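You operate a simulated robot arm through the tools that you are given. There is no shell and no other tool. Be economical: measure what you need, move in short steps, check, and stop when the job is done.

You are at the controls of a simulated robot arm. One attempt, no reset.

## Task
Zero the height display on the silver setting block.
Fine: touch it with the plunger first; swing the plate out and put the block back. Set down upright: silver setting block.

Only the result counts: the job must be done as asked and must still hold three seconds after the hand-in. Knocking over, shifting, dropping, spilling or breaking anything else fails it.

## Robot
A 7-joint arm with a two-finger gripper, hanging from a carriage that runs on a rail from [-100, 1679] to [71, -1195] (x, y) and turns from -7.54 to 4.468 rad about z. Base frame: it is fixed where the carriage stands at the start and does not move with it; the origin is on the floor, on the carriage's upright axis, x ahead of it, y to its left, z up; the surface under the hand at the start is at about z = 860. Lengths are in mm, angles in rad, forces in N, time in s.
With the tool pointing down near the work surface it reaches from about 100 to 420 mm from the robot's upright axis, wherever it stands. Its first joint turns from -2.897 to 2.897 rad. Places, roughly: blue zero button [0, -200, 900]; dark blue swing plate [0, -100, 900]; pocket of the swing plate [0, 0, 900]; red lock knob [-200, 0, 900]. Payload 1.37 kg.
Tool frame: the origin (TCP) lies between the finger pads and is the grasp point; the fingertips stand 16 mm ahead of it; z points along the fingers, y is the line along which they close. Largest opening 92 mm; the body of the gripper starts 74 mm behind the TCP.
Orientation is told as [roll, pitch, yaw] about the base's x, y, z axes, in that order, counted from this pose: with the fingers straight down and closing along the base's y, the tool's x points along the base's -x, its y along +y and its z along -z.

## Interface
- The arm moves only by the tool servo_tool. Its argument "rows" is a list that holds one entry, the list of rows, each a list of 6 numbers: the shift along the tool's x, y, z in units of 200 mm (1.0 is 200 mm), then the turn, a rotation vector about the tool's x, y, z in units of 60 degrees (1.0 is 60 degrees). In form: [[[x, y, z, ax, ay, az], ...]]. A call has 1 to 12 rows; each row is the pose to reach, as a shift and turn from the pose commanded when the call began, along the tool's axes at that moment. "grip" is the opening, from 0 (shut) to 1 (fully open), set as the call begins (left out, the last holds). A call with a number of a shift or a turn outside -1 to 1 is refused whole. Rows are played at 5 a second. More than 50 mm and 0.15 rad between two rows, or a gripper value outside its range, and nothing of the call is played. Where a pose cannot be reached the arm comes as near as it can. A force on the tool above 40 N (or 10 N above the force at the start of the call, whichever is more), or a blocked arm, ends the call early, and 0.2 s more pass. The fingers move at their own pace and stop on an object; they squeeze with about 26 N. The grip force told is the motor's: it shows also when the fingers shut on nothing. Time passes only in rows, and 0.2 s behind the last, so rows that repeat a pose let the fingers close. The reply holds the time, the measured pose of the TCP, the force on the tool along the base axes, the opening and the grip force, in the units named above and with some noise, with the torque about the TCP (base axes, N m) and any sound that the robot's microphone picked up.
- Cameras (640 x 400 px; columns grow to the right, rows downward): "scene" is now at [242.6, -35.3, 1800.5]; the picture's right is [-0.61, -0.79, 0.00], its down [-0.74, 0.57, -0.36] and it looks along [0.29, -0.22, -0.93] (base axes); focal length 214 px, centre (320, 200). "wrist" rides on the gripper at [71, 19, -111] in the tool frame; the picture's right is [-0.26, 0.97, 0.00], its down [-0.78, -0.21, -0.59] and it looks along [-0.57, -0.15, 0.81] (tool axes); focal length 280 px, centre (320, 200). There is no depth. A picture from a camera that has moved, and an enlarged one, comes with that camera's place and axes in the base frame and with its lens.
- camera(camera): a new picture of that camera. It takes no simulated time.
- lift_body(by): slides the trunk up (or, below 0, down) by that many mm; the arm and the scene camera ride with it, the base frame stays. It gives what a move gives, with no picture.
- base_move(legs): drives the robot by 1 to 6 legs, each [ahead, left, turn to the left] in mm, mm and rad, along the robot's own axes; the way and the turn of a leg run together, so that a leg with both is an arc; at most 1500 mm and 3.142 rad a leg. The arm and the cameras ride along, it lands a little off, and it stops where it bumps. It keeps to its track: a leg is cut to what the track allows. It gives what a move gives.
- turn_head(pan, tilt): turns the head with the scene camera to pan (to the left, within 2.705 rad either way) and tilt (down, from -0.506 to 1.204), counted from straight ahead of the robot. It gives what a move gives.
- inspect(camera, box): a new picture of the part [left, top, right, bottom] of that camera's present view, enlarged. It takes no simulated time.
- sign_off(): hands the job in; it is judged then, once.

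Work in short steps. Places have to be worked out from the pictures, the camera data and where the tool is seen: move nearer, look again, correct. Check each grasp and each placing, and mend what went wrong. You have 120 turns and 90 pictures in all, those below and enlarged ones among them. Open the gripper and draw the arm clear of the work before you hand the job in, unless the task says otherwise; then end with one line.

The tools are called by a JSON object that holds its "api" and its "payload". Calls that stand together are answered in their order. servo_tool: Moves the arm, as the interface text tells. Its arguments: {"type":"object","properties":{"rows":{"type":"array","items":{"type":"array","items":{"type":"array","items":{"type":"number"}}}},"grip":{"type":"number"}},"required":["rows"]} The other tools are called the same way: lift_body (by) slides the trunk up or down; base_move (legs) drives the base; turn_head (pan, tilt) turns the head that bears the scene camera; camera (camera) takes a picture; inspect (camera, box) takes an enlarged picture of a part of a camera's view; sign_off () hands the job in.

At the start:

```text
time: 0.0
tool_pos: [-2.5, -365.8, 999.5]
tool_rot: [0.001, -0.003, -0.001]
ft_force: [-0.7, -0.2, -1.0]
wrist_torque: [0.02, -0.04, 0.02]
finger_gap: 92.0
grip_force: 0.0
trunk travel left (down, up): [-625.0, 35.0]
robot x, y, heading: [-0.4, 0.6, 0.002]
head pan, tilt: [-0.66, 1.201]
```

scene: 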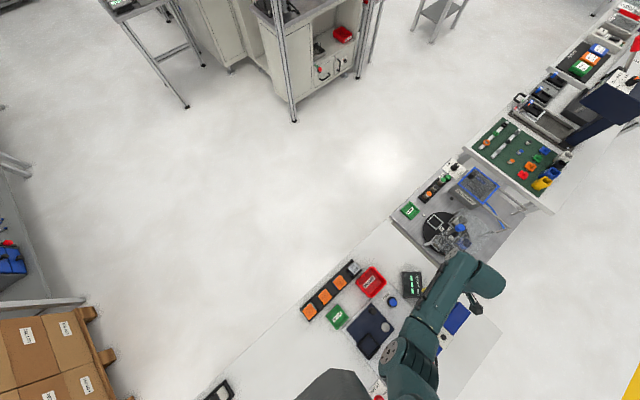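
wrist: 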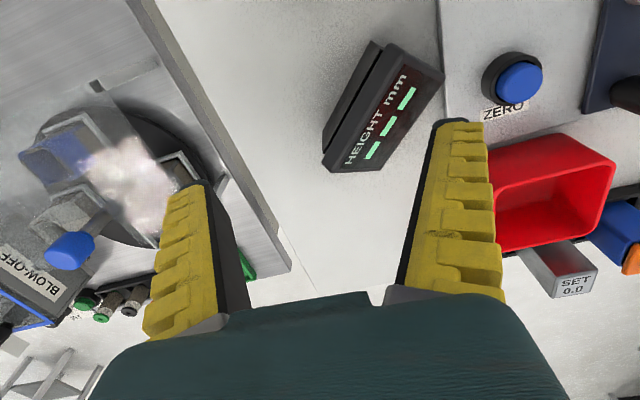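

The wrist picture shows the height display, the zero button, a red tray and a silver block labelled SET 0.0. I'll enlarge the scene view around the bench to see the whole layout.

{"api": "inspect", "payload": {"camera": "scene", "box": [280, 240, 520, 400]}}

{"api": "inspect", "payload": {"camera": "wrist", "box": [320, 0, 640, 320]}}

```text
2.50 times, centred on (400, 320) of scene
camera zoom: at [242.6, -35.3, 1800.5], right [-0.61, -0.79, 0.0], down [-0.74, 0.57, -0.36], along [0.29, -0.22, -0.93], focal length 536 px, centre (120, -100)
```

zoom: 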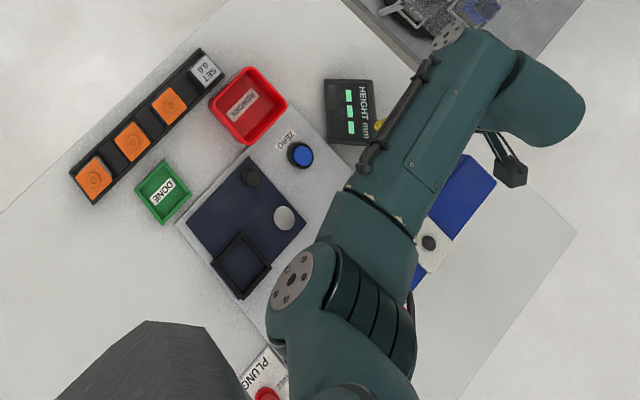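

```text
1.25 times, centred on (480, 160) of wrist
camera zoom: at [-72.8, -345.0, 1110.6], right [0.26, 0.97, 0.0], down [0.78, -0.21, 0.59], along [0.57, -0.15, -0.81], focal length 350 px, centre (120, 250)
```

zoom: 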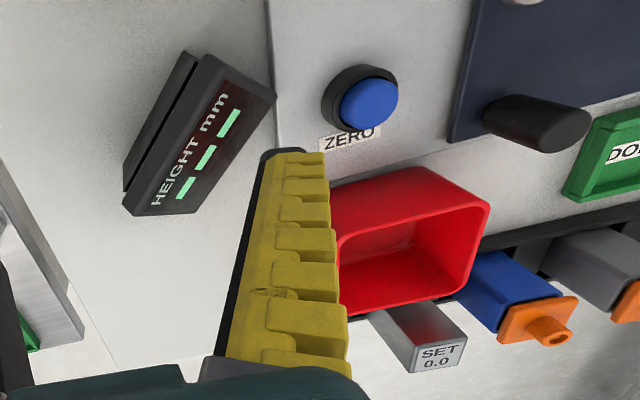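

The arm hides part of the bench in the scene view. I'll raise the tool well clear and take a wrist picture from higher up.

{"api": "servo_tool", "payload": {"rows": [[[0, 0, -0.25, 0, 0, 0], [0, 0, -0.5, 0, 0, 0], [0, 0, -0.75, 0, 0, 0], [0, 0, -1, 0, 0, 0]]]}}

{"api": "camera", "payload": {"camera": "wrist"}}

{"api": "camera", "payload": {"camera": "scene"}}

```text
time: 1.0
tool_pos: [-2.0, -363.6, 1196.6]
tool_rot: [0.003, 0.001, -0.002]
ft_force: [0.3, -0.8, 0.2]
wrist_torque: [0.02, -0.02, -0.01]
finger_gap: 92.0
grip_force: 0.0
trunk travel left (down, up): [-625.0, 35.0]
robot x, y, heading: [1.1, -1.1, 0.001]
head pan, tilt: [-0.66, 1.201]
```

```text
85 pictures are left
camera wrist: at [-72.1, -343.7, 1307.6], right [0.26, 0.96, 0.0], down [0.78, -0.21, 0.59], along [0.57, -0.15, -0.81], focal length 280 px, centre (320, 200)
```

wrist: 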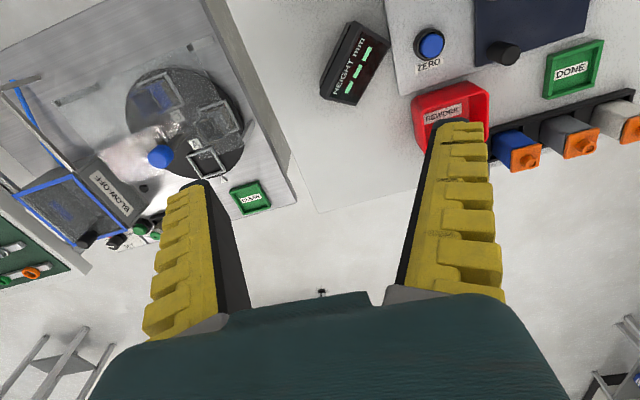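

```text
84 pictures are left
camera scene: at [242.6, -35.3, 1800.5], right [-0.61, -0.79, 0.0], down [-0.74, 0.57, -0.36], along [0.29, -0.22, -0.93], focal length 214 px, centre (320, 200)
```

scene: 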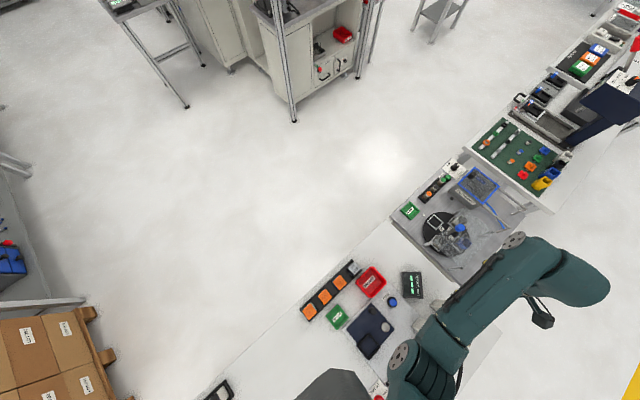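

The plunger side (−x) is still hidden. I'll drive the carriage toward −y and then turn it to face +y, so the head looks over the fixture with the arm out to the side.

{"api": "base_move", "payload": {"legs": [[0, -480, 0], [0, 0, 1.57]]}}

{"api": "turn_head", "payload": {"pan": 0.3, "tilt": 1.1}}

{"api": "camera", "payload": {"camera": "scene"}}

```text
time: 7.7
tool_pos: [393.1, -465.7, 1197.6]
tool_rot: [0.001, -0.001, 1.597]
ft_force: [-0.1, 0.5, -0.1]
wrist_torque: [-0.02, -0.01, 0.03]
finger_gap: 91.9
grip_force: 0.1
trunk travel left (down, up): [-625.0, 35.0]
robot x, y, heading: [28.4, -473.7, 1.6]
head pan, tilt: [-0.66, 1.201]
```

```text
time: 8.9
tool_pos: [393.2, -466.1, 1196.5]
tool_rot: [-0.001, 0.0, 1.598]
ft_force: [-0.8, -0.2, 0.0]
wrist_torque: [-0.04, 0.01, -0.01]
finger_gap: 92.1
grip_force: 0.1
trunk travel left (down, up): [-625.0, 35.0]
robot x, y, heading: [28.6, -474.3, 1.593]
head pan, tilt: [0.3, 1.1]
```

```text
83 pictures are left
camera scene: at [1.3, -214.9, 1806.5], right [0.95, 0.32, 0.0], down [0.28, -0.84, -0.45], along [-0.15, 0.43, -0.89], focal length 214 px, centre (320, 200)
```

scene: 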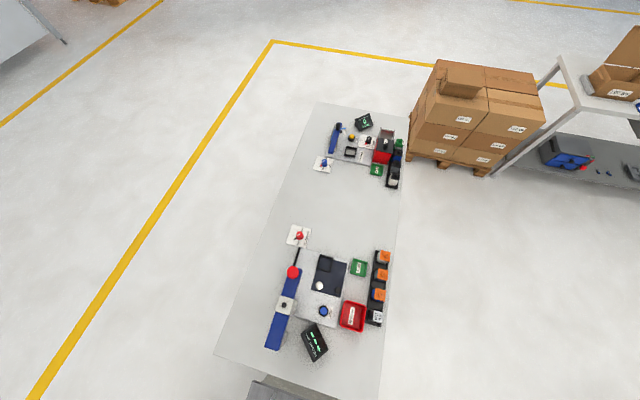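

Clear view now. I'll enlarge the fixture.

{"api": "inspect", "payload": {"camera": "scene", "box": [250, 215, 410, 365]}}

{"api": "inspect", "payload": {"camera": "scene", "box": [260, 215, 340, 290]}}

```text
2.67 times, centred on (330, 290) of scene
camera zoom: at [1.3, -214.9, 1806.5], right [0.95, 0.32, 0.0], down [0.28, -0.84, -0.45], along [-0.15, 0.43, -0.89], focal length 572 px, centre (293, -40)
```

zoom: 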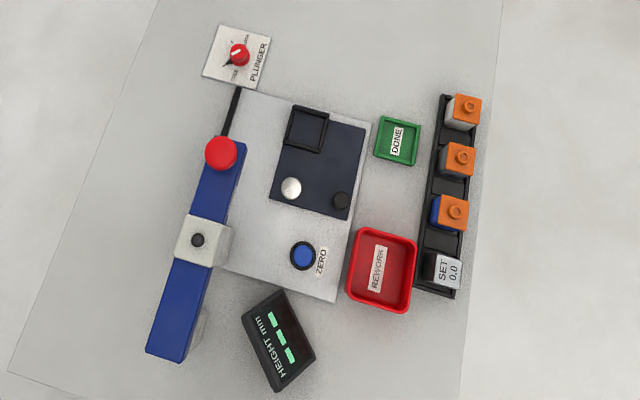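

```text
5.33 times, centred on (300, 252) of scene
camera zoom: at [1.3, -214.9, 1806.5], right [0.95, 0.32, 0.0], down [0.28, -0.84, -0.45], along [-0.15, 0.43, -0.89], focal length 1144 px, centre (427, -80)
```

zoom: 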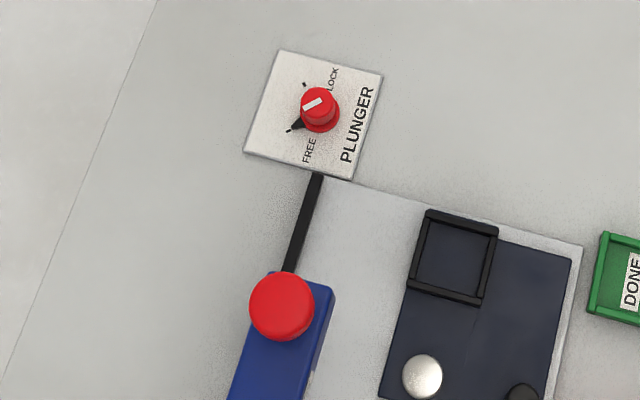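

The layout is clear: blue beam with a red head next to the swing plate, pocket at about (−38,−48), pivot near (−33,−135), black handle near (40,−129), SET block near (206,−172). I need a side view of the plunger, so I'll yaw the wrist camera toward it and then tilt.

{"api": "servo_tool", "payload": {"rows": [[[0, 0, 0.07, 0, 0, -0.136], [0, 0, 0.14, 0, 0, -0.272], [0, 0, 0.21, 0, 0, -0.408], [0, 0, 0.28, 0, 0, -0.544], [0, 0, 0.35, 0, 0, -0.68], [0, 0, 0.42, 0, 0, -0.816], [0, 0, 0.5, 0, 0, -0.952]]]}}

{"api": "servo_tool", "payload": {"rows": [[[0, 0, 0, 0, -0.13, 0], [0, 0, 0, 0, -0.26, 0], [0, 0, 0, 0, -0.39, 0], [0, 0, 0, 0, -0.52, 0], [0, 0, 0, 0, -0.6, 0]]]}}

{"api": "camera", "payload": {"camera": "wrist"}}

```text
time: 10.6
tool_pos: [391.8, -466.0, 1098.2]
tool_rot: [0.0, 0.001, 2.596]
ft_force: [-0.6, -0.4, 0.5]
wrist_torque: [0.0, 0.02, 0.0]
finger_gap: 92.0
grip_force: 0.0
trunk travel left (down, up): [-625.0, 35.0]
robot x, y, heading: [25.7, -471.0, 1.598]
head pan, tilt: [0.3, 1.1]
```

```text
time: 11.8
tool_pos: [392.6, -465.5, 1098.0]
tool_rot: [0.001, -0.63, 2.593]
ft_force: [0.5, -1.1, -0.1]
wrist_torque: [-0.02, -0.03, 0.03]
finger_gap: 91.8
grip_force: 0.0
trunk travel left (down, up): [-625.0, 35.0]
robot x, y, heading: [26.2, -477.4, 1.597]
head pan, tilt: [0.3, 1.1]
```

```text
80 pictures are left
camera wrist: at [487.6, -545.5, 1145.2], right [-0.68, -0.71, 0.15], down [-0.13, 0.33, 0.94], along [-0.72, 0.62, -0.32], focal length 280 px, centre (320, 200)
```

wrist: 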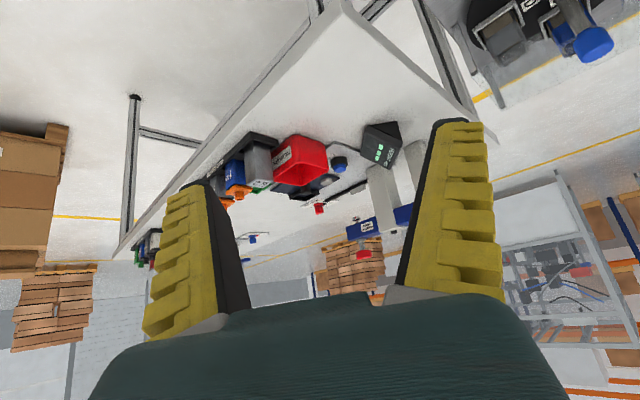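

Good side view (upside down). I'll enlarge the plunger region.

{"api": "inspect", "payload": {"camera": "wrist", "box": [210, 110, 430, 270]}}

```text
2.50 times, centred on (320, 190) of wrist
camera zoom: at [487.6, -545.5, 1145.2], right [-0.68, -0.71, 0.15], down [-0.13, 0.33, 0.94], along [-0.72, 0.62, -0.32], focal length 701 px, centre (320, 225)
```

zoom: 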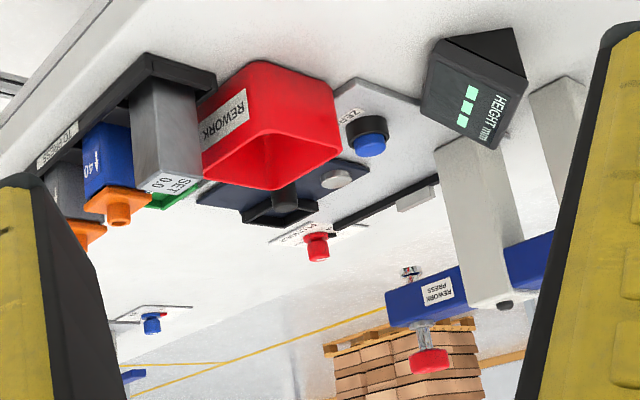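

The plate, the low black bar and the beam with the red head need a closer look. I'll move the wrist camera closer along its line of sight, staying above the parts.

{"api": "servo_tool", "payload": {"rows": [[[-0.13, -0.026, 0.19, 0, 0, 0], [-0.26, -0.052, 0.38, 0, 0, 0], [-0.39, -0.078, 0.57, 0, 0, 0], [-0.52, -0.104, 0.76, 0, 0, 0], [-0.65, -0.13, 0.95, 0, 0, 0]]]}}

{"api": "camera", "payload": {"camera": "wrist"}}

```text
time: 12.9
tool_pos: [220.6, -330.0, 1021.1]
tool_rot: [-0.002, -0.628, 2.593]
ft_force: [0.7, 0.6, 0.4]
wrist_torque: [-0.03, 0.02, -0.01]
finger_gap: 91.7
grip_force: 0.1
trunk travel left (down, up): [-625.0, 35.0]
robot x, y, heading: [29.5, -471.9, 1.597]
head pan, tilt: [0.3, 1.1]
```

```text
78 pictures are left
camera wrist: at [315.2, -410.0, 1069.2], right [-0.68, -0.71, 0.15], down [-0.13, 0.33, 0.94], along [-0.72, 0.62, -0.32], focal length 280 px, centre (320, 200)
```

wrist: 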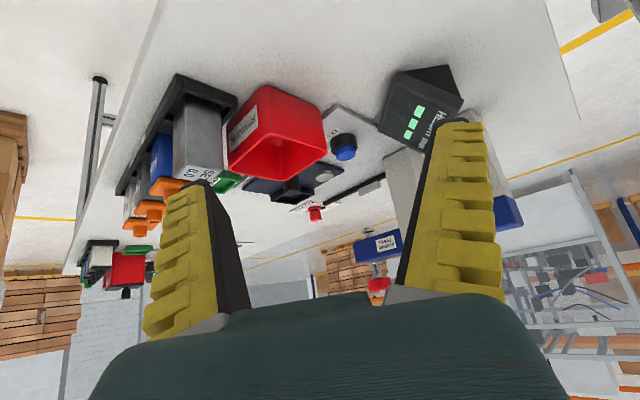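

{"api": "inspect", "payload": {"camera": "wrist", "box": [220, 100, 420, 300]}}

```text
2.00 times, centred on (320, 200) of wrist
camera zoom: at [315.2, -410.0, 1069.2], right [-0.68, -0.71, 0.15], down [-0.13, 0.33, 0.94], along [-0.72, 0.62, -0.32], focal length 561 px, centre (320, 200)
```

zoom: 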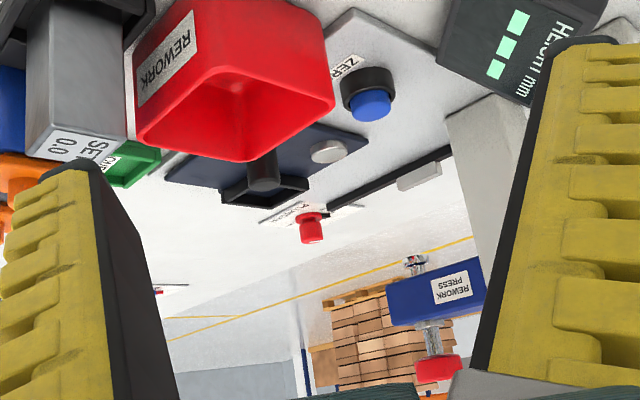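

The plunger head is at about (−125,−137,1067), its foot near z≈967, directly a 90° CCW swing of the pocket around the pivot. Let me read the lock knob, the press label and the pocket closely.

{"api": "inspect", "payload": {"camera": "scene", "box": [284, 220, 316, 250]}}

{"api": "inspect", "payload": {"camera": "wrist", "box": [345, 220, 405, 300]}}

{"api": "inspect", "payload": {"camera": "scene", "box": [305, 250, 390, 330]}}

```text
13.33 times, centred on (300, 235) of scene
camera zoom: at [1.5, -215.0, 1806.5], right [0.95, 0.32, 0.0], down [0.29, -0.84, -0.45], along [-0.15, 0.43, -0.89], focal length 2860 px, centre (587, -267)
```

zoom: 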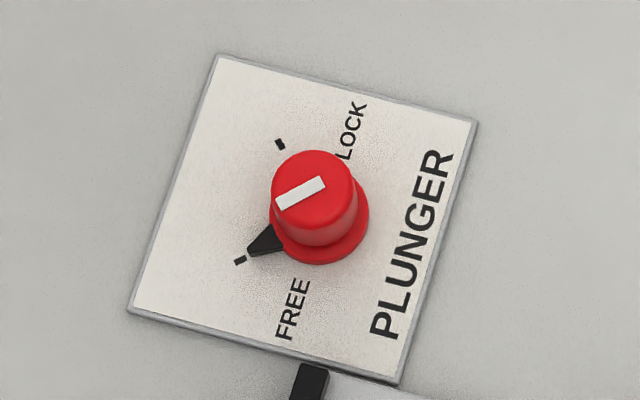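

```text
5.00 times, centred on (375, 260) of wrist
camera zoom: at [315.2, -410.0, 1069.2], right [-0.68, -0.71, 0.15], down [-0.13, 0.33, 0.94], along [-0.72, 0.62, -0.32], focal length 1402 px, centre (45, -100)
```

zoom: 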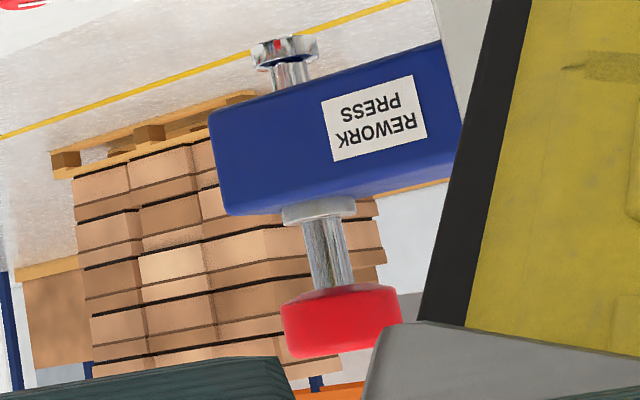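

```text
5.00 times, centred on (348, 290) of scene
camera zoom: at [1.5, -215.0, 1806.5], right [0.95, 0.32, 0.0], down [0.29, -0.84, -0.45], along [-0.15, 0.43, -0.89], focal length 1072 px, centre (182, -250)
```

zoom: 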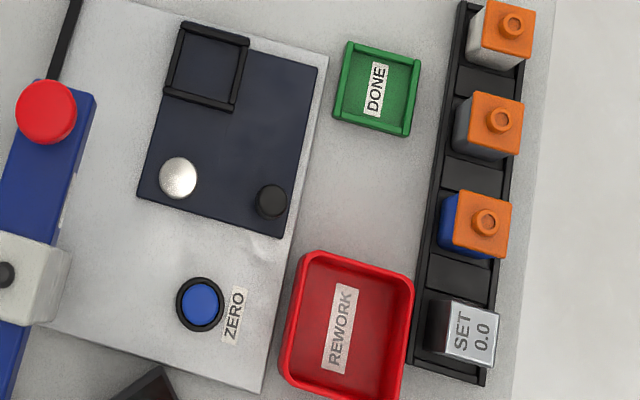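

The knob stands at FREE now, and the display shows dashes. Next I straighten the tool, turn the fingers to close along the rack, and go above the SET block.

{"api": "servo_tool", "payload": {"rows": [[[0, 0, 0, 0, 0.13, 0], [0, 0, 0, 0, 0.26, 0], [0, 0, 0, 0, 0.39, 0], [0, 0, 0, 0, 0.52, 0], [0, 0, 0, 0, 0.6, 0]]]}}

{"api": "servo_tool", "payload": {"rows": [[[0, 0, 0, 0, 0, -0.12], [0, 0, 0, 0, 0, -0.24], [0, 0, 0, 0, 0, -0.36], [0, 0, 0, 0, 0, -0.48], [0, 0, 0, 0, 0, -0.6]]]}}

```text
time: 14.2
tool_pos: [220.8, -332.0, 1020.5]
tool_rot: [0.0, 0.001, 2.595]
ft_force: [-0.4, -0.6, -1.4]
wrist_torque: [-0.01, 0.02, 0.01]
finger_gap: 92.0
grip_force: 0.1
trunk travel left (down, up): [-625.0, 35.0]
robot x, y, heading: [29.6, -470.0, 1.596]
head pan, tilt: [0.3, 1.1]
```

```text
time: 15.3
tool_pos: [220.9, -331.5, 1020.1]
tool_rot: [-0.001, 0.0, -3.058]
ft_force: [1.0, -0.9, -0.2]
wrist_torque: [-0.04, 0.0, 0.0]
finger_gap: 91.9
grip_force: 0.0
trunk travel left (down, up): [-625.0, 35.0]
robot x, y, heading: [30.2, -477.4, 1.598]
head pan, tilt: [0.3, 1.1]
```

{"api": "servo_tool", "payload": {"rows": [[[0.02, -0.24, 0, 0, 0, 0], [0.04, -0.48, 0, 0, 0, 0], [0.06, -0.7, 0, 0, 0, 0]]]}}

{"api": "camera", "payload": {"camera": "wrist"}}

```text
time: 16.1
tool_pos: [218.7, -191.1, 1019.7]
tool_rot: [0.002, -0.001, -3.062]
ft_force: [-0.6, -1.5, -0.5]
wrist_torque: [0.1, -0.05, 0.03]
finger_gap: 91.6
grip_force: 0.1
trunk travel left (down, up): [-625.0, 35.0]
robot x, y, heading: [26.7, -473.6, 1.593]
head pan, tilt: [0.3, 1.1]
```

```text
73 pictures are left
camera wrist: at [291.9, -203.3, 1129.7], right [-0.18, -0.98, 0.0], down [-0.79, 0.15, 0.59], along [-0.58, 0.11, -0.81], focal length 280 px, centre (320, 200)
```

wrist: 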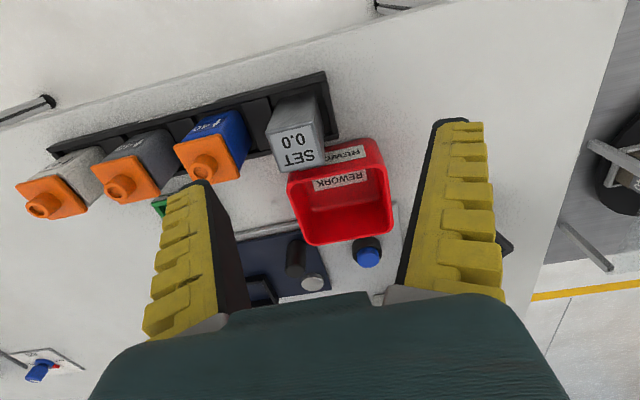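

{"api": "inspect", "payload": {"camera": "wrist", "box": [180, 50, 420, 200]}}

```text
2.67 times, centred on (300, 125) of wrist
camera zoom: at [291.9, -203.3, 1129.7], right [-0.18, -0.98, 0.0], down [-0.79, 0.15, 0.59], along [-0.58, 0.11, -0.81], focal length 748 px, centre (373, 400)
```

zoom: 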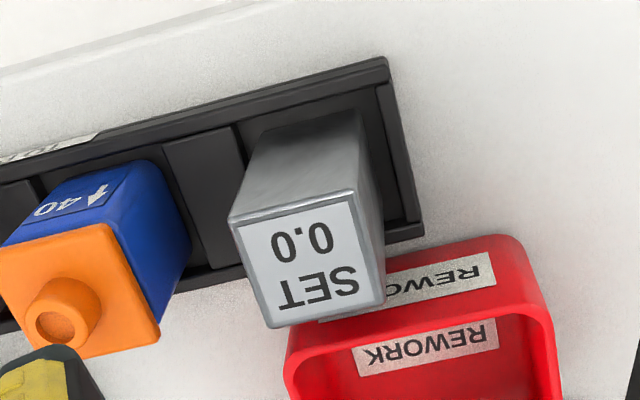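

Block top centre solves to about (206,−169.5), 34 mm square, nearly aligned with base axes; the neighbour's orange cap is at y≈−122. I'll pre-set the opening to ~56 mm, align above, and check.

{"api": "servo_tool", "payload": {"rows": [[[-0.055, -0.113, 0, 0, 0, 0.02], [-0.055, -0.113, 0.1, 0, 0, 0.03], [-0.055, -0.113, 0.15, 0, 0, 0.03], [-0.055, -0.113, 0.15, 0, 0, 0.03]]], "grip": 0.61}}

{"api": "camera", "payload": {"camera": "wrist"}}

```text
time: 17.1
tool_pos: [208.3, -169.2, 988.0]
tool_rot: [-0.001, -0.002, -3.094]
ft_force: [0.4, -0.5, 0.6]
wrist_torque: [0.0, -0.05, -0.03]
finger_gap: 58.6
grip_force: 1.3
trunk travel left (down, up): [-625.0, 35.0]
robot x, y, heading: [28.3, -476.0, 1.597]
head pan, tilt: [0.3, 1.1]
```

```text
71 pictures are left
camera wrist: at [280.6, -184.0, 1099.9], right [-0.21, -0.98, 0.0], down [-0.79, 0.17, 0.59], along [-0.58, 0.13, -0.81], focal length 280 px, centre (320, 200)
```

wrist: 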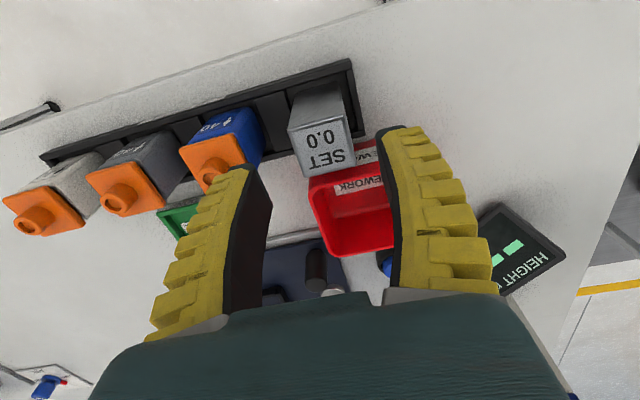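

The predicted block position matches the picture. Descending to z≈925 with the fingers straddling the block.

{"api": "servo_tool", "payload": {"rows": [[[0.005, 0, 0.12, 0, 0, 0], [0.005, 0, 0.22, 0, 0, 0], [0.005, 0, 0.315, 0, 0, 0], [0.005, 0, 0.315, 0, 0, 0]]]}}

{"api": "camera", "payload": {"camera": "wrist"}}

```text
time: 18.1
tool_pos: [209.0, -167.3, 925.7]
tool_rot: [0.001, 0.0, -3.093]
ft_force: [-0.3, 0.5, 0.7]
wrist_torque: [-0.01, -0.01, 0.0]
finger_gap: 58.7
grip_force: 2.0
trunk travel left (down, up): [-625.0, 35.0]
robot x, y, heading: [28.4, -476.8, 1.596]
head pan, tilt: [0.3, 1.1]
```

```text
70 pictures are left
camera wrist: at [281.9, -182.8, 1036.6], right [-0.21, -0.98, 0.0], down [-0.79, 0.17, 0.59], along [-0.58, 0.13, -0.81], focal length 280 px, centre (320, 200)
```

wrist: 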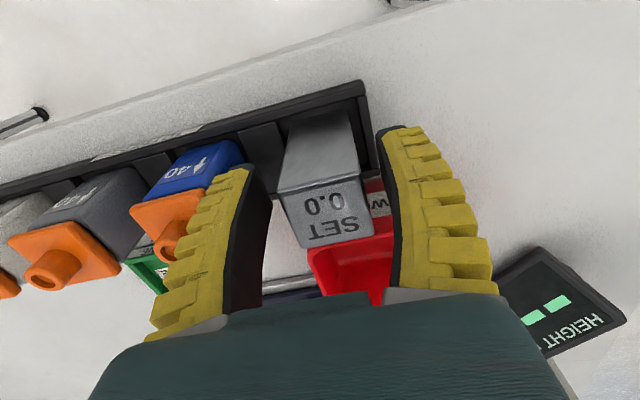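

The block sits between the fingers. Closing.

{"api": "servo_tool", "payload": {"rows": [[[0, 0, 0, 0, 0, 0], [0, 0, 0, 0, 0, 0], [0, 0, 0, 0, 0, 0]]], "grip": 0.2}}

{"api": "servo_tool", "payload": {"rows": [[[0, 0, -0.1, 0, 0, 0], [0, 0, -0.2, 0, 0, 0], [0, 0, -0.4, 0, 0, 0], [0, 0, -0.6, 0, 0, 0]]]}}

{"api": "camera", "payload": {"camera": "wrist"}}

```text
time: 18.9
tool_pos: [208.8, -168.5, 926.3]
tool_rot: [0.0, 0.001, -3.093]
ft_force: [-3.1, -5.4, 15.9]
wrist_torque: [-0.1, 0.27, 0.07]
finger_gap: 30.9
grip_force: 26.2
trunk travel left (down, up): [-625.0, 35.0]
robot x, y, heading: [28.7, -474.2, 1.597]
head pan, tilt: [0.3, 1.1]
```

```text
time: 19.9
tool_pos: [210.6, -170.0, 1047.4]
tool_rot: [0.001, 0.0, -3.092]
ft_force: [0.0, -0.8, -1.6]
wrist_torque: [0.01, 0.0, -0.01]
finger_gap: 27.9
grip_force: 26.2
trunk travel left (down, up): [-625.0, 35.0]
robot x, y, heading: [29.1, -475.7, 1.6]
head pan, tilt: [0.3, 1.1]
```

```text
69 pictures are left
camera wrist: at [282.2, -184.0, 1157.1], right [-0.21, -0.98, 0.0], down [-0.79, 0.17, 0.59], along [-0.58, 0.13, -0.81], focal length 280 px, centre (320, 200)
```

wrist: 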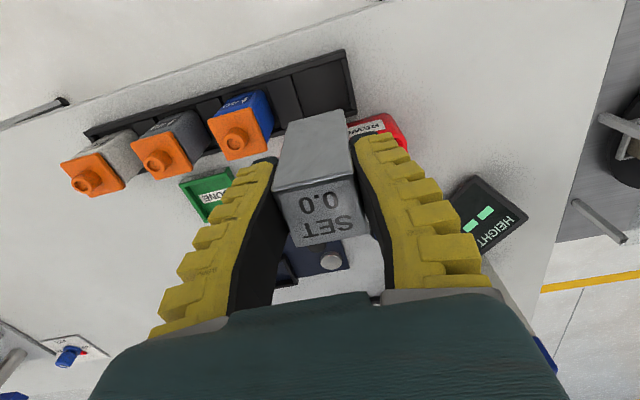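

The block is up. I'll drive the carriage ~115 mm toward the pocket so it's well inside reach, then check the grip holds.

{"api": "base_move", "payload": {"legs": [[115, 0, 0]]}}

{"api": "camera", "payload": {"camera": "wrist"}}

```text
time: 21.2
tool_pos: [203.6, -56.6, 1045.3]
tool_rot: [0.001, -0.001, -3.094]
ft_force: [0.5, -0.4, -3.2]
wrist_torque: [0.03, -0.02, 0.01]
finger_gap: 28.0
grip_force: 25.6
trunk travel left (down, up): [-625.0, 35.0]
robot x, y, heading: [22.5, -362.7, 1.598]
head pan, tilt: [0.3, 1.1]
```

```text
68 pictures are left
camera wrist: at [275.6, -71.3, 1156.9], right [-0.21, -0.98, 0.0], down [-0.79, 0.17, 0.59], along [-0.58, 0.13, -0.81], focal length 280 px, centre (320, 200)
```

wrist: 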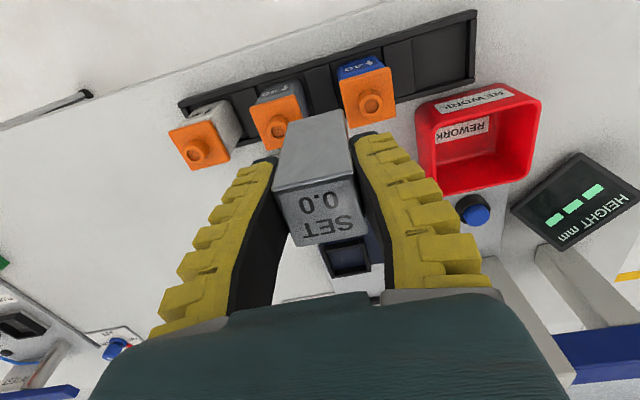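

Grip is steady. Before going over the pocket, I'll take a fresh zoomed scene view from the new stand to fix the pocket's place.

{"api": "turn_head", "payload": {"pan": 0.3, "tilt": 1.2}}

{"api": "camera", "payload": {"camera": "scene"}}

```text
time: 21.8
tool_pos: [203.0, -56.7, 1045.9]
tool_rot: [0.0, 0.0, -3.09]
ft_force: [-0.1, -0.2, -2.4]
wrist_torque: [-0.02, -0.02, -0.01]
finger_gap: 28.2
grip_force: 26.3
trunk travel left (down, up): [-625.0, 35.0]
robot x, y, heading: [22.6, -361.1, 1.599]
head pan, tilt: [0.3, 1.201]
```

```text
67 pictures are left
camera scene: at [-3.3, -109.5, 1800.5], right [0.95, 0.32, 0.0], down [0.3, -0.88, -0.36], along [-0.12, 0.34, -0.93], focal length 214 px, centre (320, 200)
```

scene: 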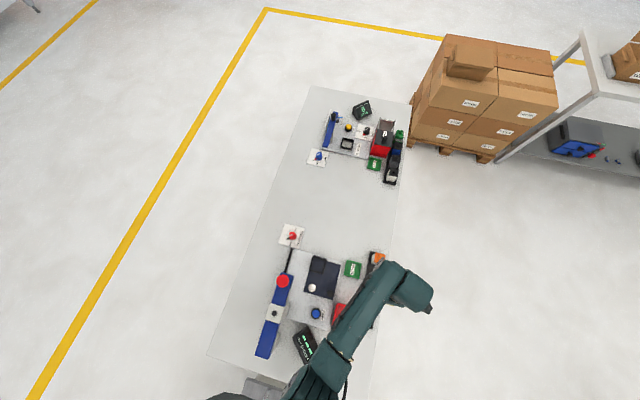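

{"api": "inspect", "payload": {"camera": "scene", "box": [270, 245, 350, 325]}}

```text
5.00 times, centred on (310, 285) of scene
camera zoom: at [-3.3, -109.5, 1800.5], right [0.95, 0.32, 0.0], down [0.3, -0.88, -0.36], along [-0.12, 0.34, -0.93], focal length 1072 px, centre (370, -225)
```

zoom: 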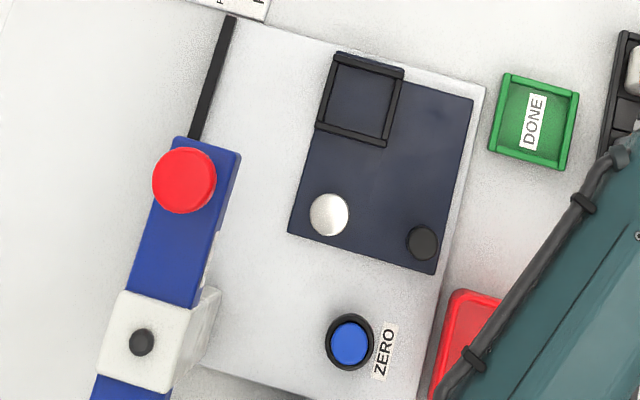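

Pocket centre is about (−34.5,−46.5), inner size ~46 mm, yaw ≈ 0.08. Moving across at height.

{"api": "servo_tool", "payload": {"rows": [[[-0.23, -0.02, 0, 0, 0, 0], [-0.46, -0.05, 0, 0, 0, -0.01], [-0.69, -0.07, 0, 0, 0, -0.02], [-0.92, -0.1, 0, 0, 0, -0.03]]]}}

{"api": "servo_tool", "payload": {"rows": [[[-0.2, -0.01, 0, 0, 0, 0], [-0.251, -0.01, 0, 0, 0, 0], [-0.251, -0.01, 0, 0, 0, 0]]]}}

{"api": "camera", "payload": {"camera": "wrist"}}

{"api": "inspect", "payload": {"camera": "scene", "box": [250, 230, 370, 350]}}

```text
time: 22.8
tool_pos: [17.5, -43.1, 1045.6]
tool_rot: [-0.001, -0.001, -3.061]
ft_force: [0.3, 0.8, -3.4]
wrist_torque: [0.02, 0.02, -0.01]
finger_gap: 28.1
grip_force: 25.5
trunk travel left (down, up): [-625.0, 35.0]
robot x, y, heading: [21.2, -361.7, 1.601]
head pan, tilt: [0.3, 1.201]
```

```text
time: 23.6
tool_pos: [-30.5, -44.4, 1044.0]
tool_rot: [0.001, 0.0, -3.059]
ft_force: [-0.6, -0.4, -2.7]
wrist_torque: [0.01, -0.02, -0.02]
finger_gap: 28.1
grip_force: 26.2
trunk travel left (down, up): [-625.0, 35.0]
robot x, y, heading: [23.9, -362.3, 1.594]
head pan, tilt: [0.3, 1.201]
```

```text
65 pictures are left
camera wrist: at [41.9, -57.4, 1156.2], right [-0.18, -0.98, 0.0], down [-0.79, 0.15, 0.59], along [-0.58, 0.11, -0.81], focal length 280 px, centre (320, 200)
```

wrist: 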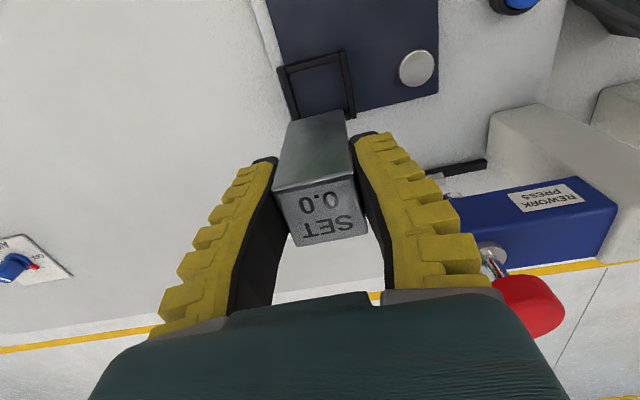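

```text
3.33 times, centred on (310, 290) of scene
camera zoom: at [-3.3, -109.6, 1800.5], right [0.95, 0.32, 0.0], down [0.3, -0.88, -0.36], along [-0.12, 0.34, -0.93], focal length 715 px, centre (353, -100)
```

zoom: 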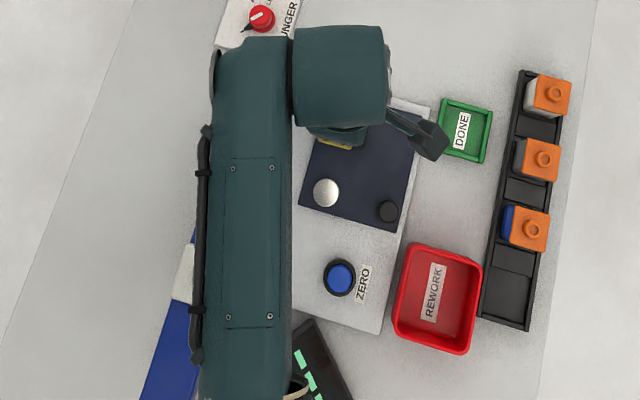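

Wrist and scene estimates of the pocket centre agree on roughly (−31.5,−45), where the block now hangs. Lowering most of the way and looking.

{"api": "servo_tool", "payload": {"rows": [[[0, 0, 0.15, 0, 0, 0], [0, 0, 0.3, 0, 0, 0], [0, 0, 0.42, 0, 0, 0], [0, 0, 0.42, 0, 0, 0]]]}}

{"api": "inspect", "payload": {"camera": "wrist", "box": [220, 60, 420, 200]}}

```text
time: 24.6
tool_pos: [-30.4, -47.4, 962.5]
tool_rot: [-0.002, 0.0, -3.062]
ft_force: [-0.1, 0.4, -2.2]
wrist_torque: [0.02, -0.02, 0.0]
finger_gap: 27.9
grip_force: 25.9
trunk travel left (down, up): [-625.0, 35.0]
robot x, y, heading: [19.9, -362.6, 1.596]
head pan, tilt: [0.3, 1.201]
```

```text
2.86 times, centred on (320, 130) of wrist
camera zoom: at [42.1, -59.1, 1073.0], right [-0.18, -0.98, 0.0], down [-0.79, 0.15, 0.59], along [-0.58, 0.11, -0.81], focal length 801 px, centre (320, 400)
```

zoom: 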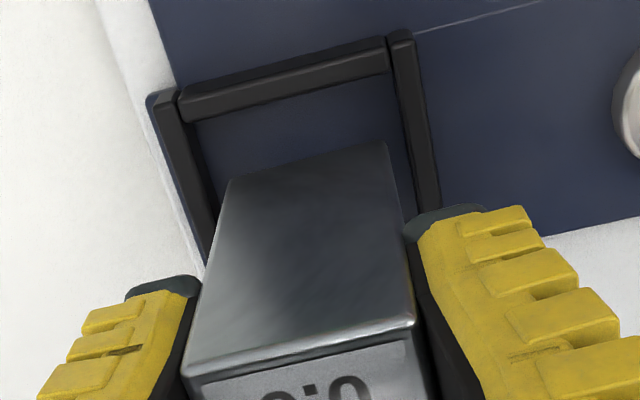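

Block is ~3 mm off pocket centre in x and y. I'll correct and lower gently toward contact.

{"api": "servo_tool", "payload": {"rows": [[[0.016, -0.011, 0.0, 0, 0, 0], [0.016, -0.011, 0.05, 0, 0, 0], [0.016, -0.011, 0.09, 0, 0, 0], [0.016, -0.011, 0.105, 0, 0, 0], [0.016, -0.011, 0.12, 0, 0, 0]]]}}

```text
time: 25.8
tool_pos: [-27.8, -44.4, 938.5]
tool_rot: [0.0, 0.001, -3.061]
ft_force: [0.7, 0.3, -2.1]
wrist_torque: [0.03, -0.01, 0.01]
finger_gap: 27.8
grip_force: 25.7
trunk travel left (down, up): [-625.0, 35.0]
robot x, y, heading: [22.7, -361.1, 1.597]
head pan, tilt: [0.3, 1.201]
```

No contact yet; continuing in 1–2 mm steps.

{"api": "servo_tool", "payload": {"rows": [[[0, 0, 0.01, 0, 0, 0], [0, 0, 0.02, 0, 0, 0], [0, 0, 0.025, 0, 0, 0], [0, 0, 0.025, 0, 0, 0]]]}}

{"api": "inspect", "payload": {"camera": "wrist", "box": [220, 40, 420, 180]}}

```text
time: 26.8
tool_pos: [-28.3, -44.6, 934.8]
tool_rot: [-0.001, -0.001, -3.061]
ft_force: [-0.1, -3.8, 19.8]
wrist_torque: [-0.08, -0.02, 0.0]
finger_gap: 32.5
grip_force: 26.2
trunk travel left (down, up): [-625.0, 35.0]
robot x, y, heading: [21.8, -361.5, 1.598]
head pan, tilt: [0.3, 1.201]
```

```text
2.86 times, centred on (320, 110) of wrist
camera zoom: at [44.2, -56.9, 1044.7], right [-0.18, -0.98, 0.0], down [-0.79, 0.15, 0.59], along [-0.58, 0.11, -0.81], focal length 801 px, centre (320, 457)
```

zoom: 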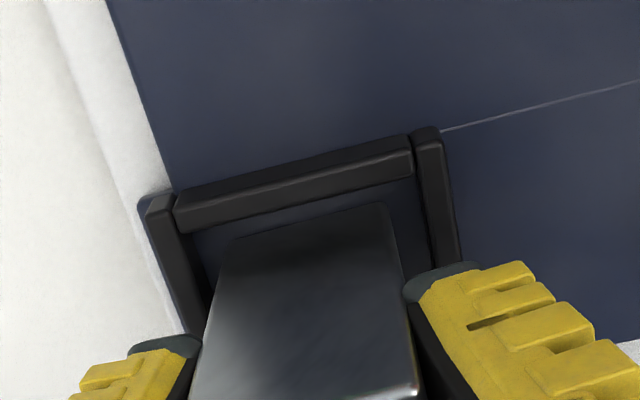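

Contact: 20 N upward, block inside the pocket walls. Releasing and retreating straight up.

{"api": "servo_tool", "payload": {"rows": [[[0, 0, -0.005, 0, 0, 0], [0, 0, -0.005, 0, 0, 0], [0, 0, -0.005, 0, 0, 0]]], "grip": 0.65}}

{"api": "servo_tool", "payload": {"rows": [[[0, 0, -0.1, 0, 0, 0], [0, 0, -0.3, 0, 0, 0], [0, 0, -0.5, 0, 0, 0], [0, 0, -0.7, 0, 0, 0]]]}}

{"api": "camera", "payload": {"camera": "wrist"}}

```text
time: 27.6
tool_pos: [-28.3, -46.4, 934.1]
tool_rot: [0.0, 0.0, -3.062]
ft_force: [0.1, 1.2, 0.4]
wrist_torque: [0.05, -0.02, -0.02]
finger_gap: 62.1
grip_force: 2.3
trunk travel left (down, up): [-625.0, 35.0]
robot x, y, heading: [22.9, -359.4, 1.594]
head pan, tilt: [0.3, 1.201]
```

```text
time: 28.6
tool_pos: [-31.9, -44.8, 1075.7]
tool_rot: [0.001, 0.0, -3.06]
ft_force: [0.2, 0.7, 0.4]
wrist_torque: [0.0, 0.0, 0.01]
finger_gap: 62.2
grip_force: 1.1
trunk travel left (down, up): [-625.0, 35.0]
robot x, y, heading: [18.3, -361.8, 1.593]
head pan, tilt: [0.3, 1.201]
```

```text
61 pictures are left
camera wrist: at [42.0, -58.0, 1185.6], right [-0.18, -0.98, 0.0], down [-0.79, 0.15, 0.59], along [-0.58, 0.11, -0.81], focal length 280 px, centre (320, 200)
```

wrist: 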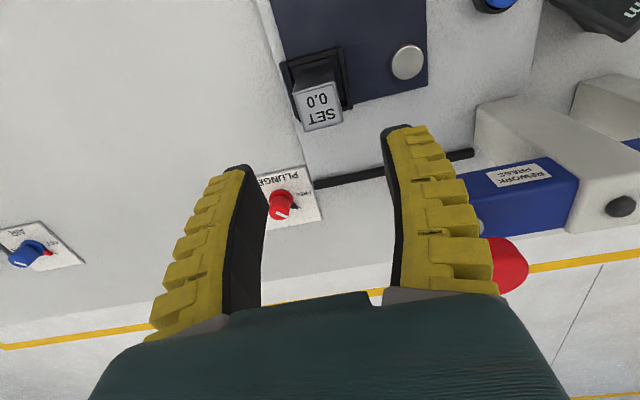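

Block stands upright in the pocket. Next I move above the black handle peg to look at it.

{"api": "servo_tool", "payload": {"rows": [[[0.1, 0.13, 0, 0, 0, 0], [0.2, 0.26, 0, 0, 0, 0], [0.3, 0.39, 0, 0, 0, 0], [0.325, 0.448, 0.1, 0, 0, 0]]]}}

{"api": "camera", "payload": {"camera": "wrist"}}

{"api": "inspect", "payload": {"camera": "scene", "box": [270, 245, 350, 325]}}

```text
time: 29.6
tool_pos: [41.8, -129.9, 1053.8]
tool_rot: [-0.001, 0.0, -3.059]
ft_force: [-0.3, 0.2, 0.8]
wrist_torque: [0.02, 0.0, -0.02]
finger_gap: 62.2
grip_force: 1.5
trunk travel left (down, up): [-625.0, 35.0]
robot x, y, heading: [24.6, -358.7, 1.597]
head pan, tilt: [0.3, 1.201]
```

```text
60 pictures are left
camera wrist: at [115.8, -142.0, 1165.0], right [-0.18, -0.98, 0.0], down [-0.79, 0.15, 0.59], along [-0.58, 0.11, -0.81], focal length 280 px, centre (320, 200)
```

wrist: 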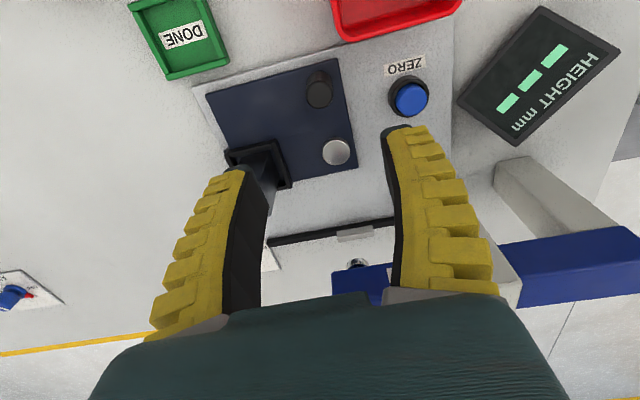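

```text
5.00 times, centred on (310, 285) of scene
camera zoom: at [-3.3, -109.5, 1800.6], right [0.95, 0.32, 0.0], down [0.3, -0.88, -0.36], along [-0.12, 0.34, -0.93], focal length 1072 px, centre (370, -225)
```

zoom: 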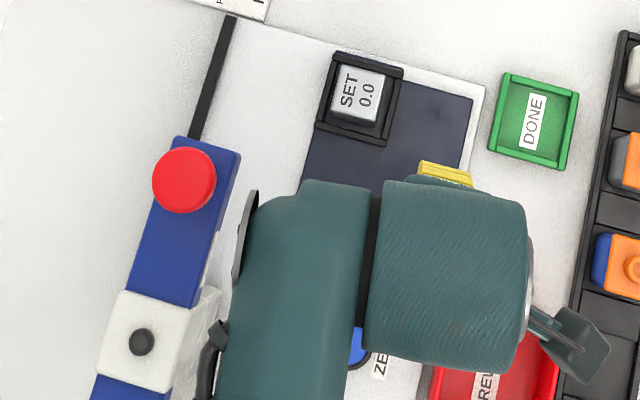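

{"api": "inspect", "payload": {"camera": "wrist", "box": [220, 40, 440, 190]}}

```text
2.67 times, centred on (330, 115) of wrist
camera zoom: at [115.8, -142.0, 1165.0], right [-0.18, -0.98, 0.0], down [-0.79, 0.15, 0.59], along [-0.58, 0.11, -0.81], focal length 748 px, centre (293, 427)
```

zoom: 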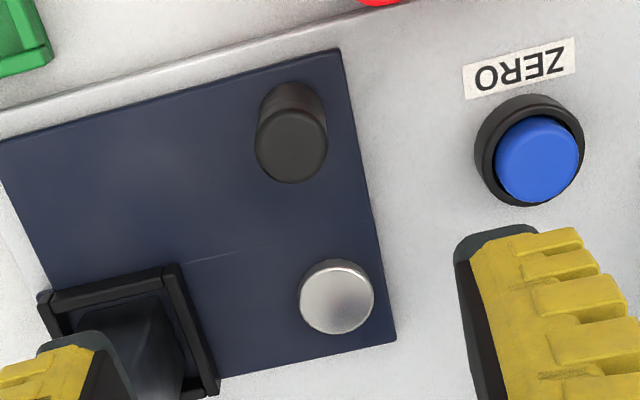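

Peg top is at about (46,−130.5,912), ~25 mm thick; pivot at about (−25.5,−136). I'll descend around the peg and take hold of it.

{"api": "servo_tool", "payload": {"rows": [[[0.021, 0.005, 0.2, 0, 0, 0], [0.021, 0.005, 0.4, 0, 0, 0], [0.021, 0.005, 0.55, 0, 0, 0], [0.021, 0.005, 0.68, 0, 0, 0], [0.021, 0.005, 0.754, 0, 0, 0], [0.021, 0.005, 0.754, 0, 0, 0]]]}}

{"api": "camera", "payload": {"camera": "wrist"}}

```text
time: 31.0
tool_pos: [48.8, -129.5, 903.7]
tool_rot: [-0.001, 0.0, -3.063]
ft_force: [0.9, 0.1, 0.2]
wrist_torque: [0.02, 0.01, 0.06]
finger_gap: 62.3
grip_force: 1.1
trunk travel left (down, up): [-625.0, 35.0]
robot x, y, heading: [19.0, -362.0, 1.598]
head pan, tilt: [0.3, 1.201]
```

```text
57 pictures are left
camera wrist: at [122.1, -142.5, 1014.6], right [-0.18, -0.98, 0.0], down [-0.79, 0.15, 0.59], along [-0.58, 0.11, -0.81], focal length 280 px, centre (320, 200)
```

wrist: 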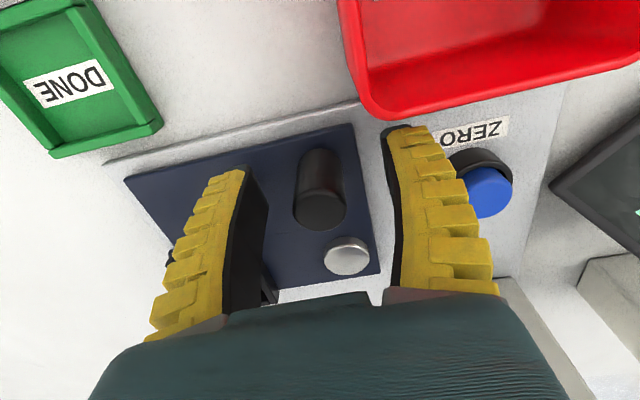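

Peg is centred between the fingers. Closing.

{"api": "servo_tool", "payload": {"rows": [[[0, 0, 0, 0, 0, 0], [0, 0, 0, 0, 0, 0], [0, 0, 0, 0, 0, 0]]], "grip": 0.05}}

```text
time: 31.8
tool_pos: [49.2, -130.1, 904.0]
tool_rot: [-0.001, 0.0, -3.063]
ft_force: [-1.5, 0.0, 4.7]
wrist_torque: [-0.03, 0.55, 0.03]
finger_gap: 16.2
grip_force: 27.9
trunk travel left (down, up): [-625.0, 35.0]
robot x, y, heading: [21.9, -360.0, 1.594]
head pan, tilt: [0.3, 1.201]
```

Peg gripped. Now a first small arc (0.3 rad CCW about the pivot) to check the plate follows freely.

{"api": "servo_tool", "payload": {"rows": [[[-0.001, -0.0278, 0, 0, 0, -0.0716], [-0.0042, -0.0554, 0, 0, 0, -0.1432], [-0.0093, -0.083, 0, 0, 0, -0.2149], [-0.0166, -0.1096, 0, 0, 0, -0.2865]]]}}

{"api": "camera", "payload": {"camera": "wrist"}}

```text
time: 32.8
tool_pos: [43.5, -107.5, 904.7]
tool_rot: [-0.001, 0.003, -2.757]
ft_force: [2.5, 1.8, 8.5]
wrist_torque: [-0.06, 0.07, -0.01]
finger_gap: 15.3
grip_force: 28.0
trunk travel left (down, up): [-625.0, 35.0]
robot x, y, heading: [21.5, -362.8, 1.602]
head pan, tilt: [0.3, 1.201]
```

```text
56 pictures are left
camera wrist: at [116.9, -97.3, 1015.2], right [0.12, -0.99, 0.0], down [-0.8, -0.1, 0.59], along [-0.58, -0.07, -0.81], focal length 280 px, centre (320, 200)
```

wrist: 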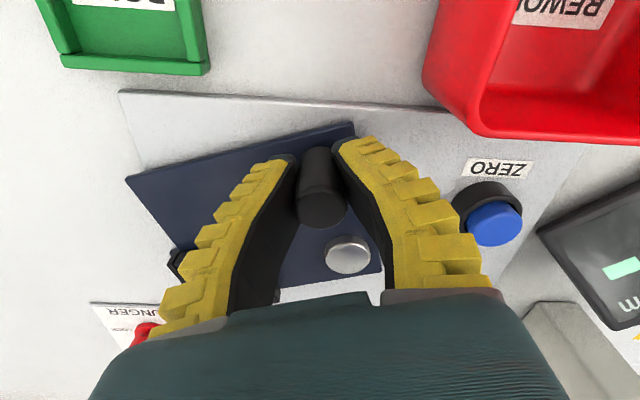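

The plate follows well and the force is low. Continuing another 0.75 rad.

{"api": "servo_tool", "payload": {"rows": [[[-0.001, -0.0278, 0, 0, 0, -0.0716], [-0.0042, -0.0554, 0, 0, 0, -0.1432], [-0.0166, -0.1096, 0, 0, 0, -0.2865], [-0.037, -0.1614, 0, 0, 0, -0.4297], [-0.0648, -0.2095, 0, 0, 0, -0.573], [-0.0995, -0.2529, 0, 0, 0, -0.7162], [-0.0995, -0.2529, 0, 0, 0, -0.7162]]]}}

{"api": "camera", "payload": {"camera": "wrist"}}

{"api": "inspect", "payload": {"camera": "scene", "box": [250, 230, 370, 350]}}

```text
time: 34.4
tool_pos: [3.6, -65.7, 904.2]
tool_rot: [0.0, 0.003, -2.009]
ft_force: [2.3, 5.3, 15.1]
wrist_torque: [0.09, -0.04, 0.04]
finger_gap: 14.9
grip_force: 27.9
trunk travel left (down, up): [-625.0, 35.0]
robot x, y, heading: [18.8, -362.7, 1.598]
head pan, tilt: [0.3, 1.201]
```

```text
55 pictures are left
camera wrist: at [52.3, -9.5, 1014.7], right [0.76, -0.65, 0.0], down [-0.52, -0.62, 0.59], along [-0.38, -0.45, -0.81], focal length 280 px, centre (320, 200)
```

wrist: 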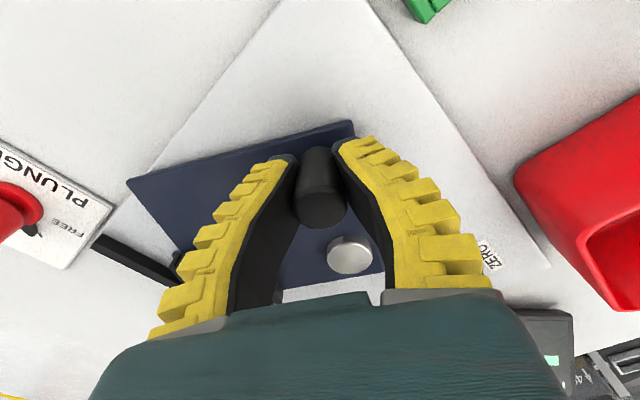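

```text
3.33 times, centred on (310, 290) of scene
camera zoom: at [-3.1, -108.9, 1800.9], right [0.95, 0.32, 0.0], down [0.3, -0.88, -0.36], along [-0.12, 0.34, -0.93], focal length 715 px, centre (353, -100)
```

zoom: 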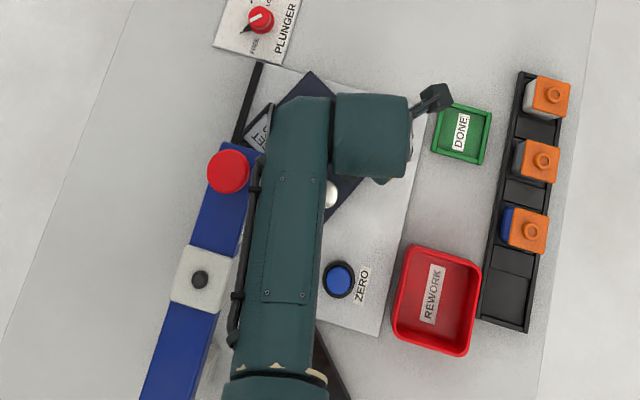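

0.52 rad remains. Moving on slowly, watching for the end stop.

{"api": "servo_tool", "payload": {"rows": [[[-0.001, -0.0278, 0, 0, 0, -0.0716], [-0.0042, -0.0554, 0, 0, 0, -0.1432], [-0.0093, -0.083, 0, 0, 0, -0.2149], [-0.0166, -0.1096, 0, 0, 0, -0.2865], [-0.0259, -0.1358, 0, 0, 0, -0.3581], [-0.037, -0.1614, 0, 0, 0, -0.4297]]]}}

{"api": "inspect", "payload": {"camera": "scene", "box": [250, 230, 370, 350]}}

```text
time: 35.8
tool_pos: [-27.5, -58.6, 904.6]
tool_rot: [0.0, 0.002, -1.559]
ft_force: [-1.0, 6.6, 8.0]
wrist_torque: [0.35, -0.02, 0.0]
finger_gap: 15.0
grip_force: 28.0
trunk travel left (down, up): [-625.0, 35.0]
robot x, y, heading: [16.9, -359.7, 1.599]
head pan, tilt: [0.3, 1.201]
```

```text
3.33 times, centred on (310, 290) of scene
camera zoom: at [-3.4, -108.9, 1800.9], right [0.95, 0.32, 0.0], down [0.3, -0.88, -0.36], along [-0.12, 0.34, -0.93], focal length 715 px, centre (353, -100)
```

zoom: 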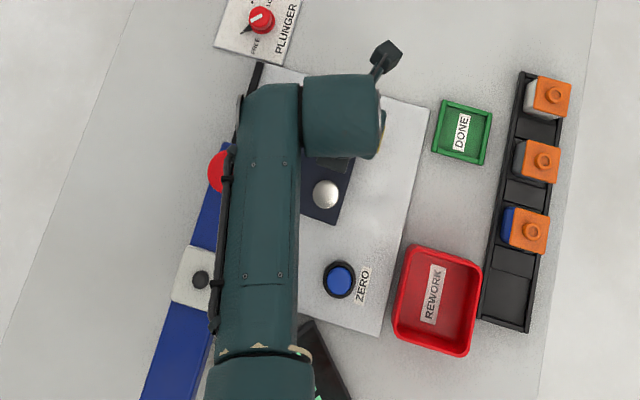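

No obstruction. A bit further until I feel the stop.

{"api": "servo_tool", "payload": {"rows": [[[-0.0002, -0.013, 0, 0, 0, -0.0334], [-0.001, -0.0278, 0, 0, 0, -0.0716], [-0.0022, -0.04, 0, 0, 0, -0.105]]]}}

{"api": "camera", "payload": {"camera": "wrist"}}

```text
time: 36.6
tool_pos: [-32.1, -60.1, 903.4]
tool_rot: [0.006, 0.001, -1.449]
ft_force: [14.6, 6.6, 14.2]
wrist_torque: [0.11, -0.04, -0.14]
finger_gap: 14.7
grip_force: 28.2
trunk travel left (down, up): [-625.0, 35.0]
robot x, y, heading: [21.5, -361.2, 1.594]
head pan, tilt: [0.3, 1.201]
```

```text
52 pictures are left
camera wrist: at [-20.9, 13.6, 1014.2], right [0.99, -0.14, 0.0], down [-0.12, -0.8, 0.59], along [-0.08, -0.58, -0.81], focal length 280 px, centre (320, 200)
```

wrist: 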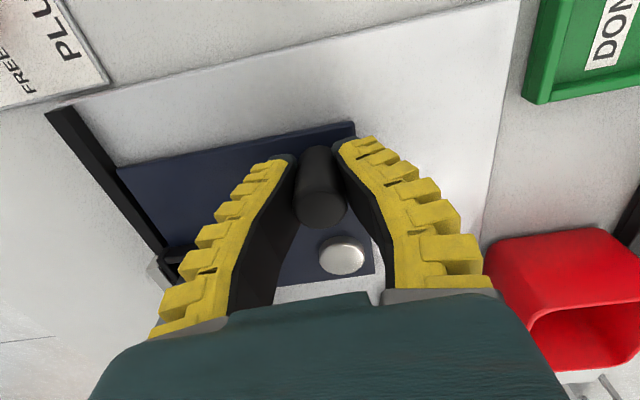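

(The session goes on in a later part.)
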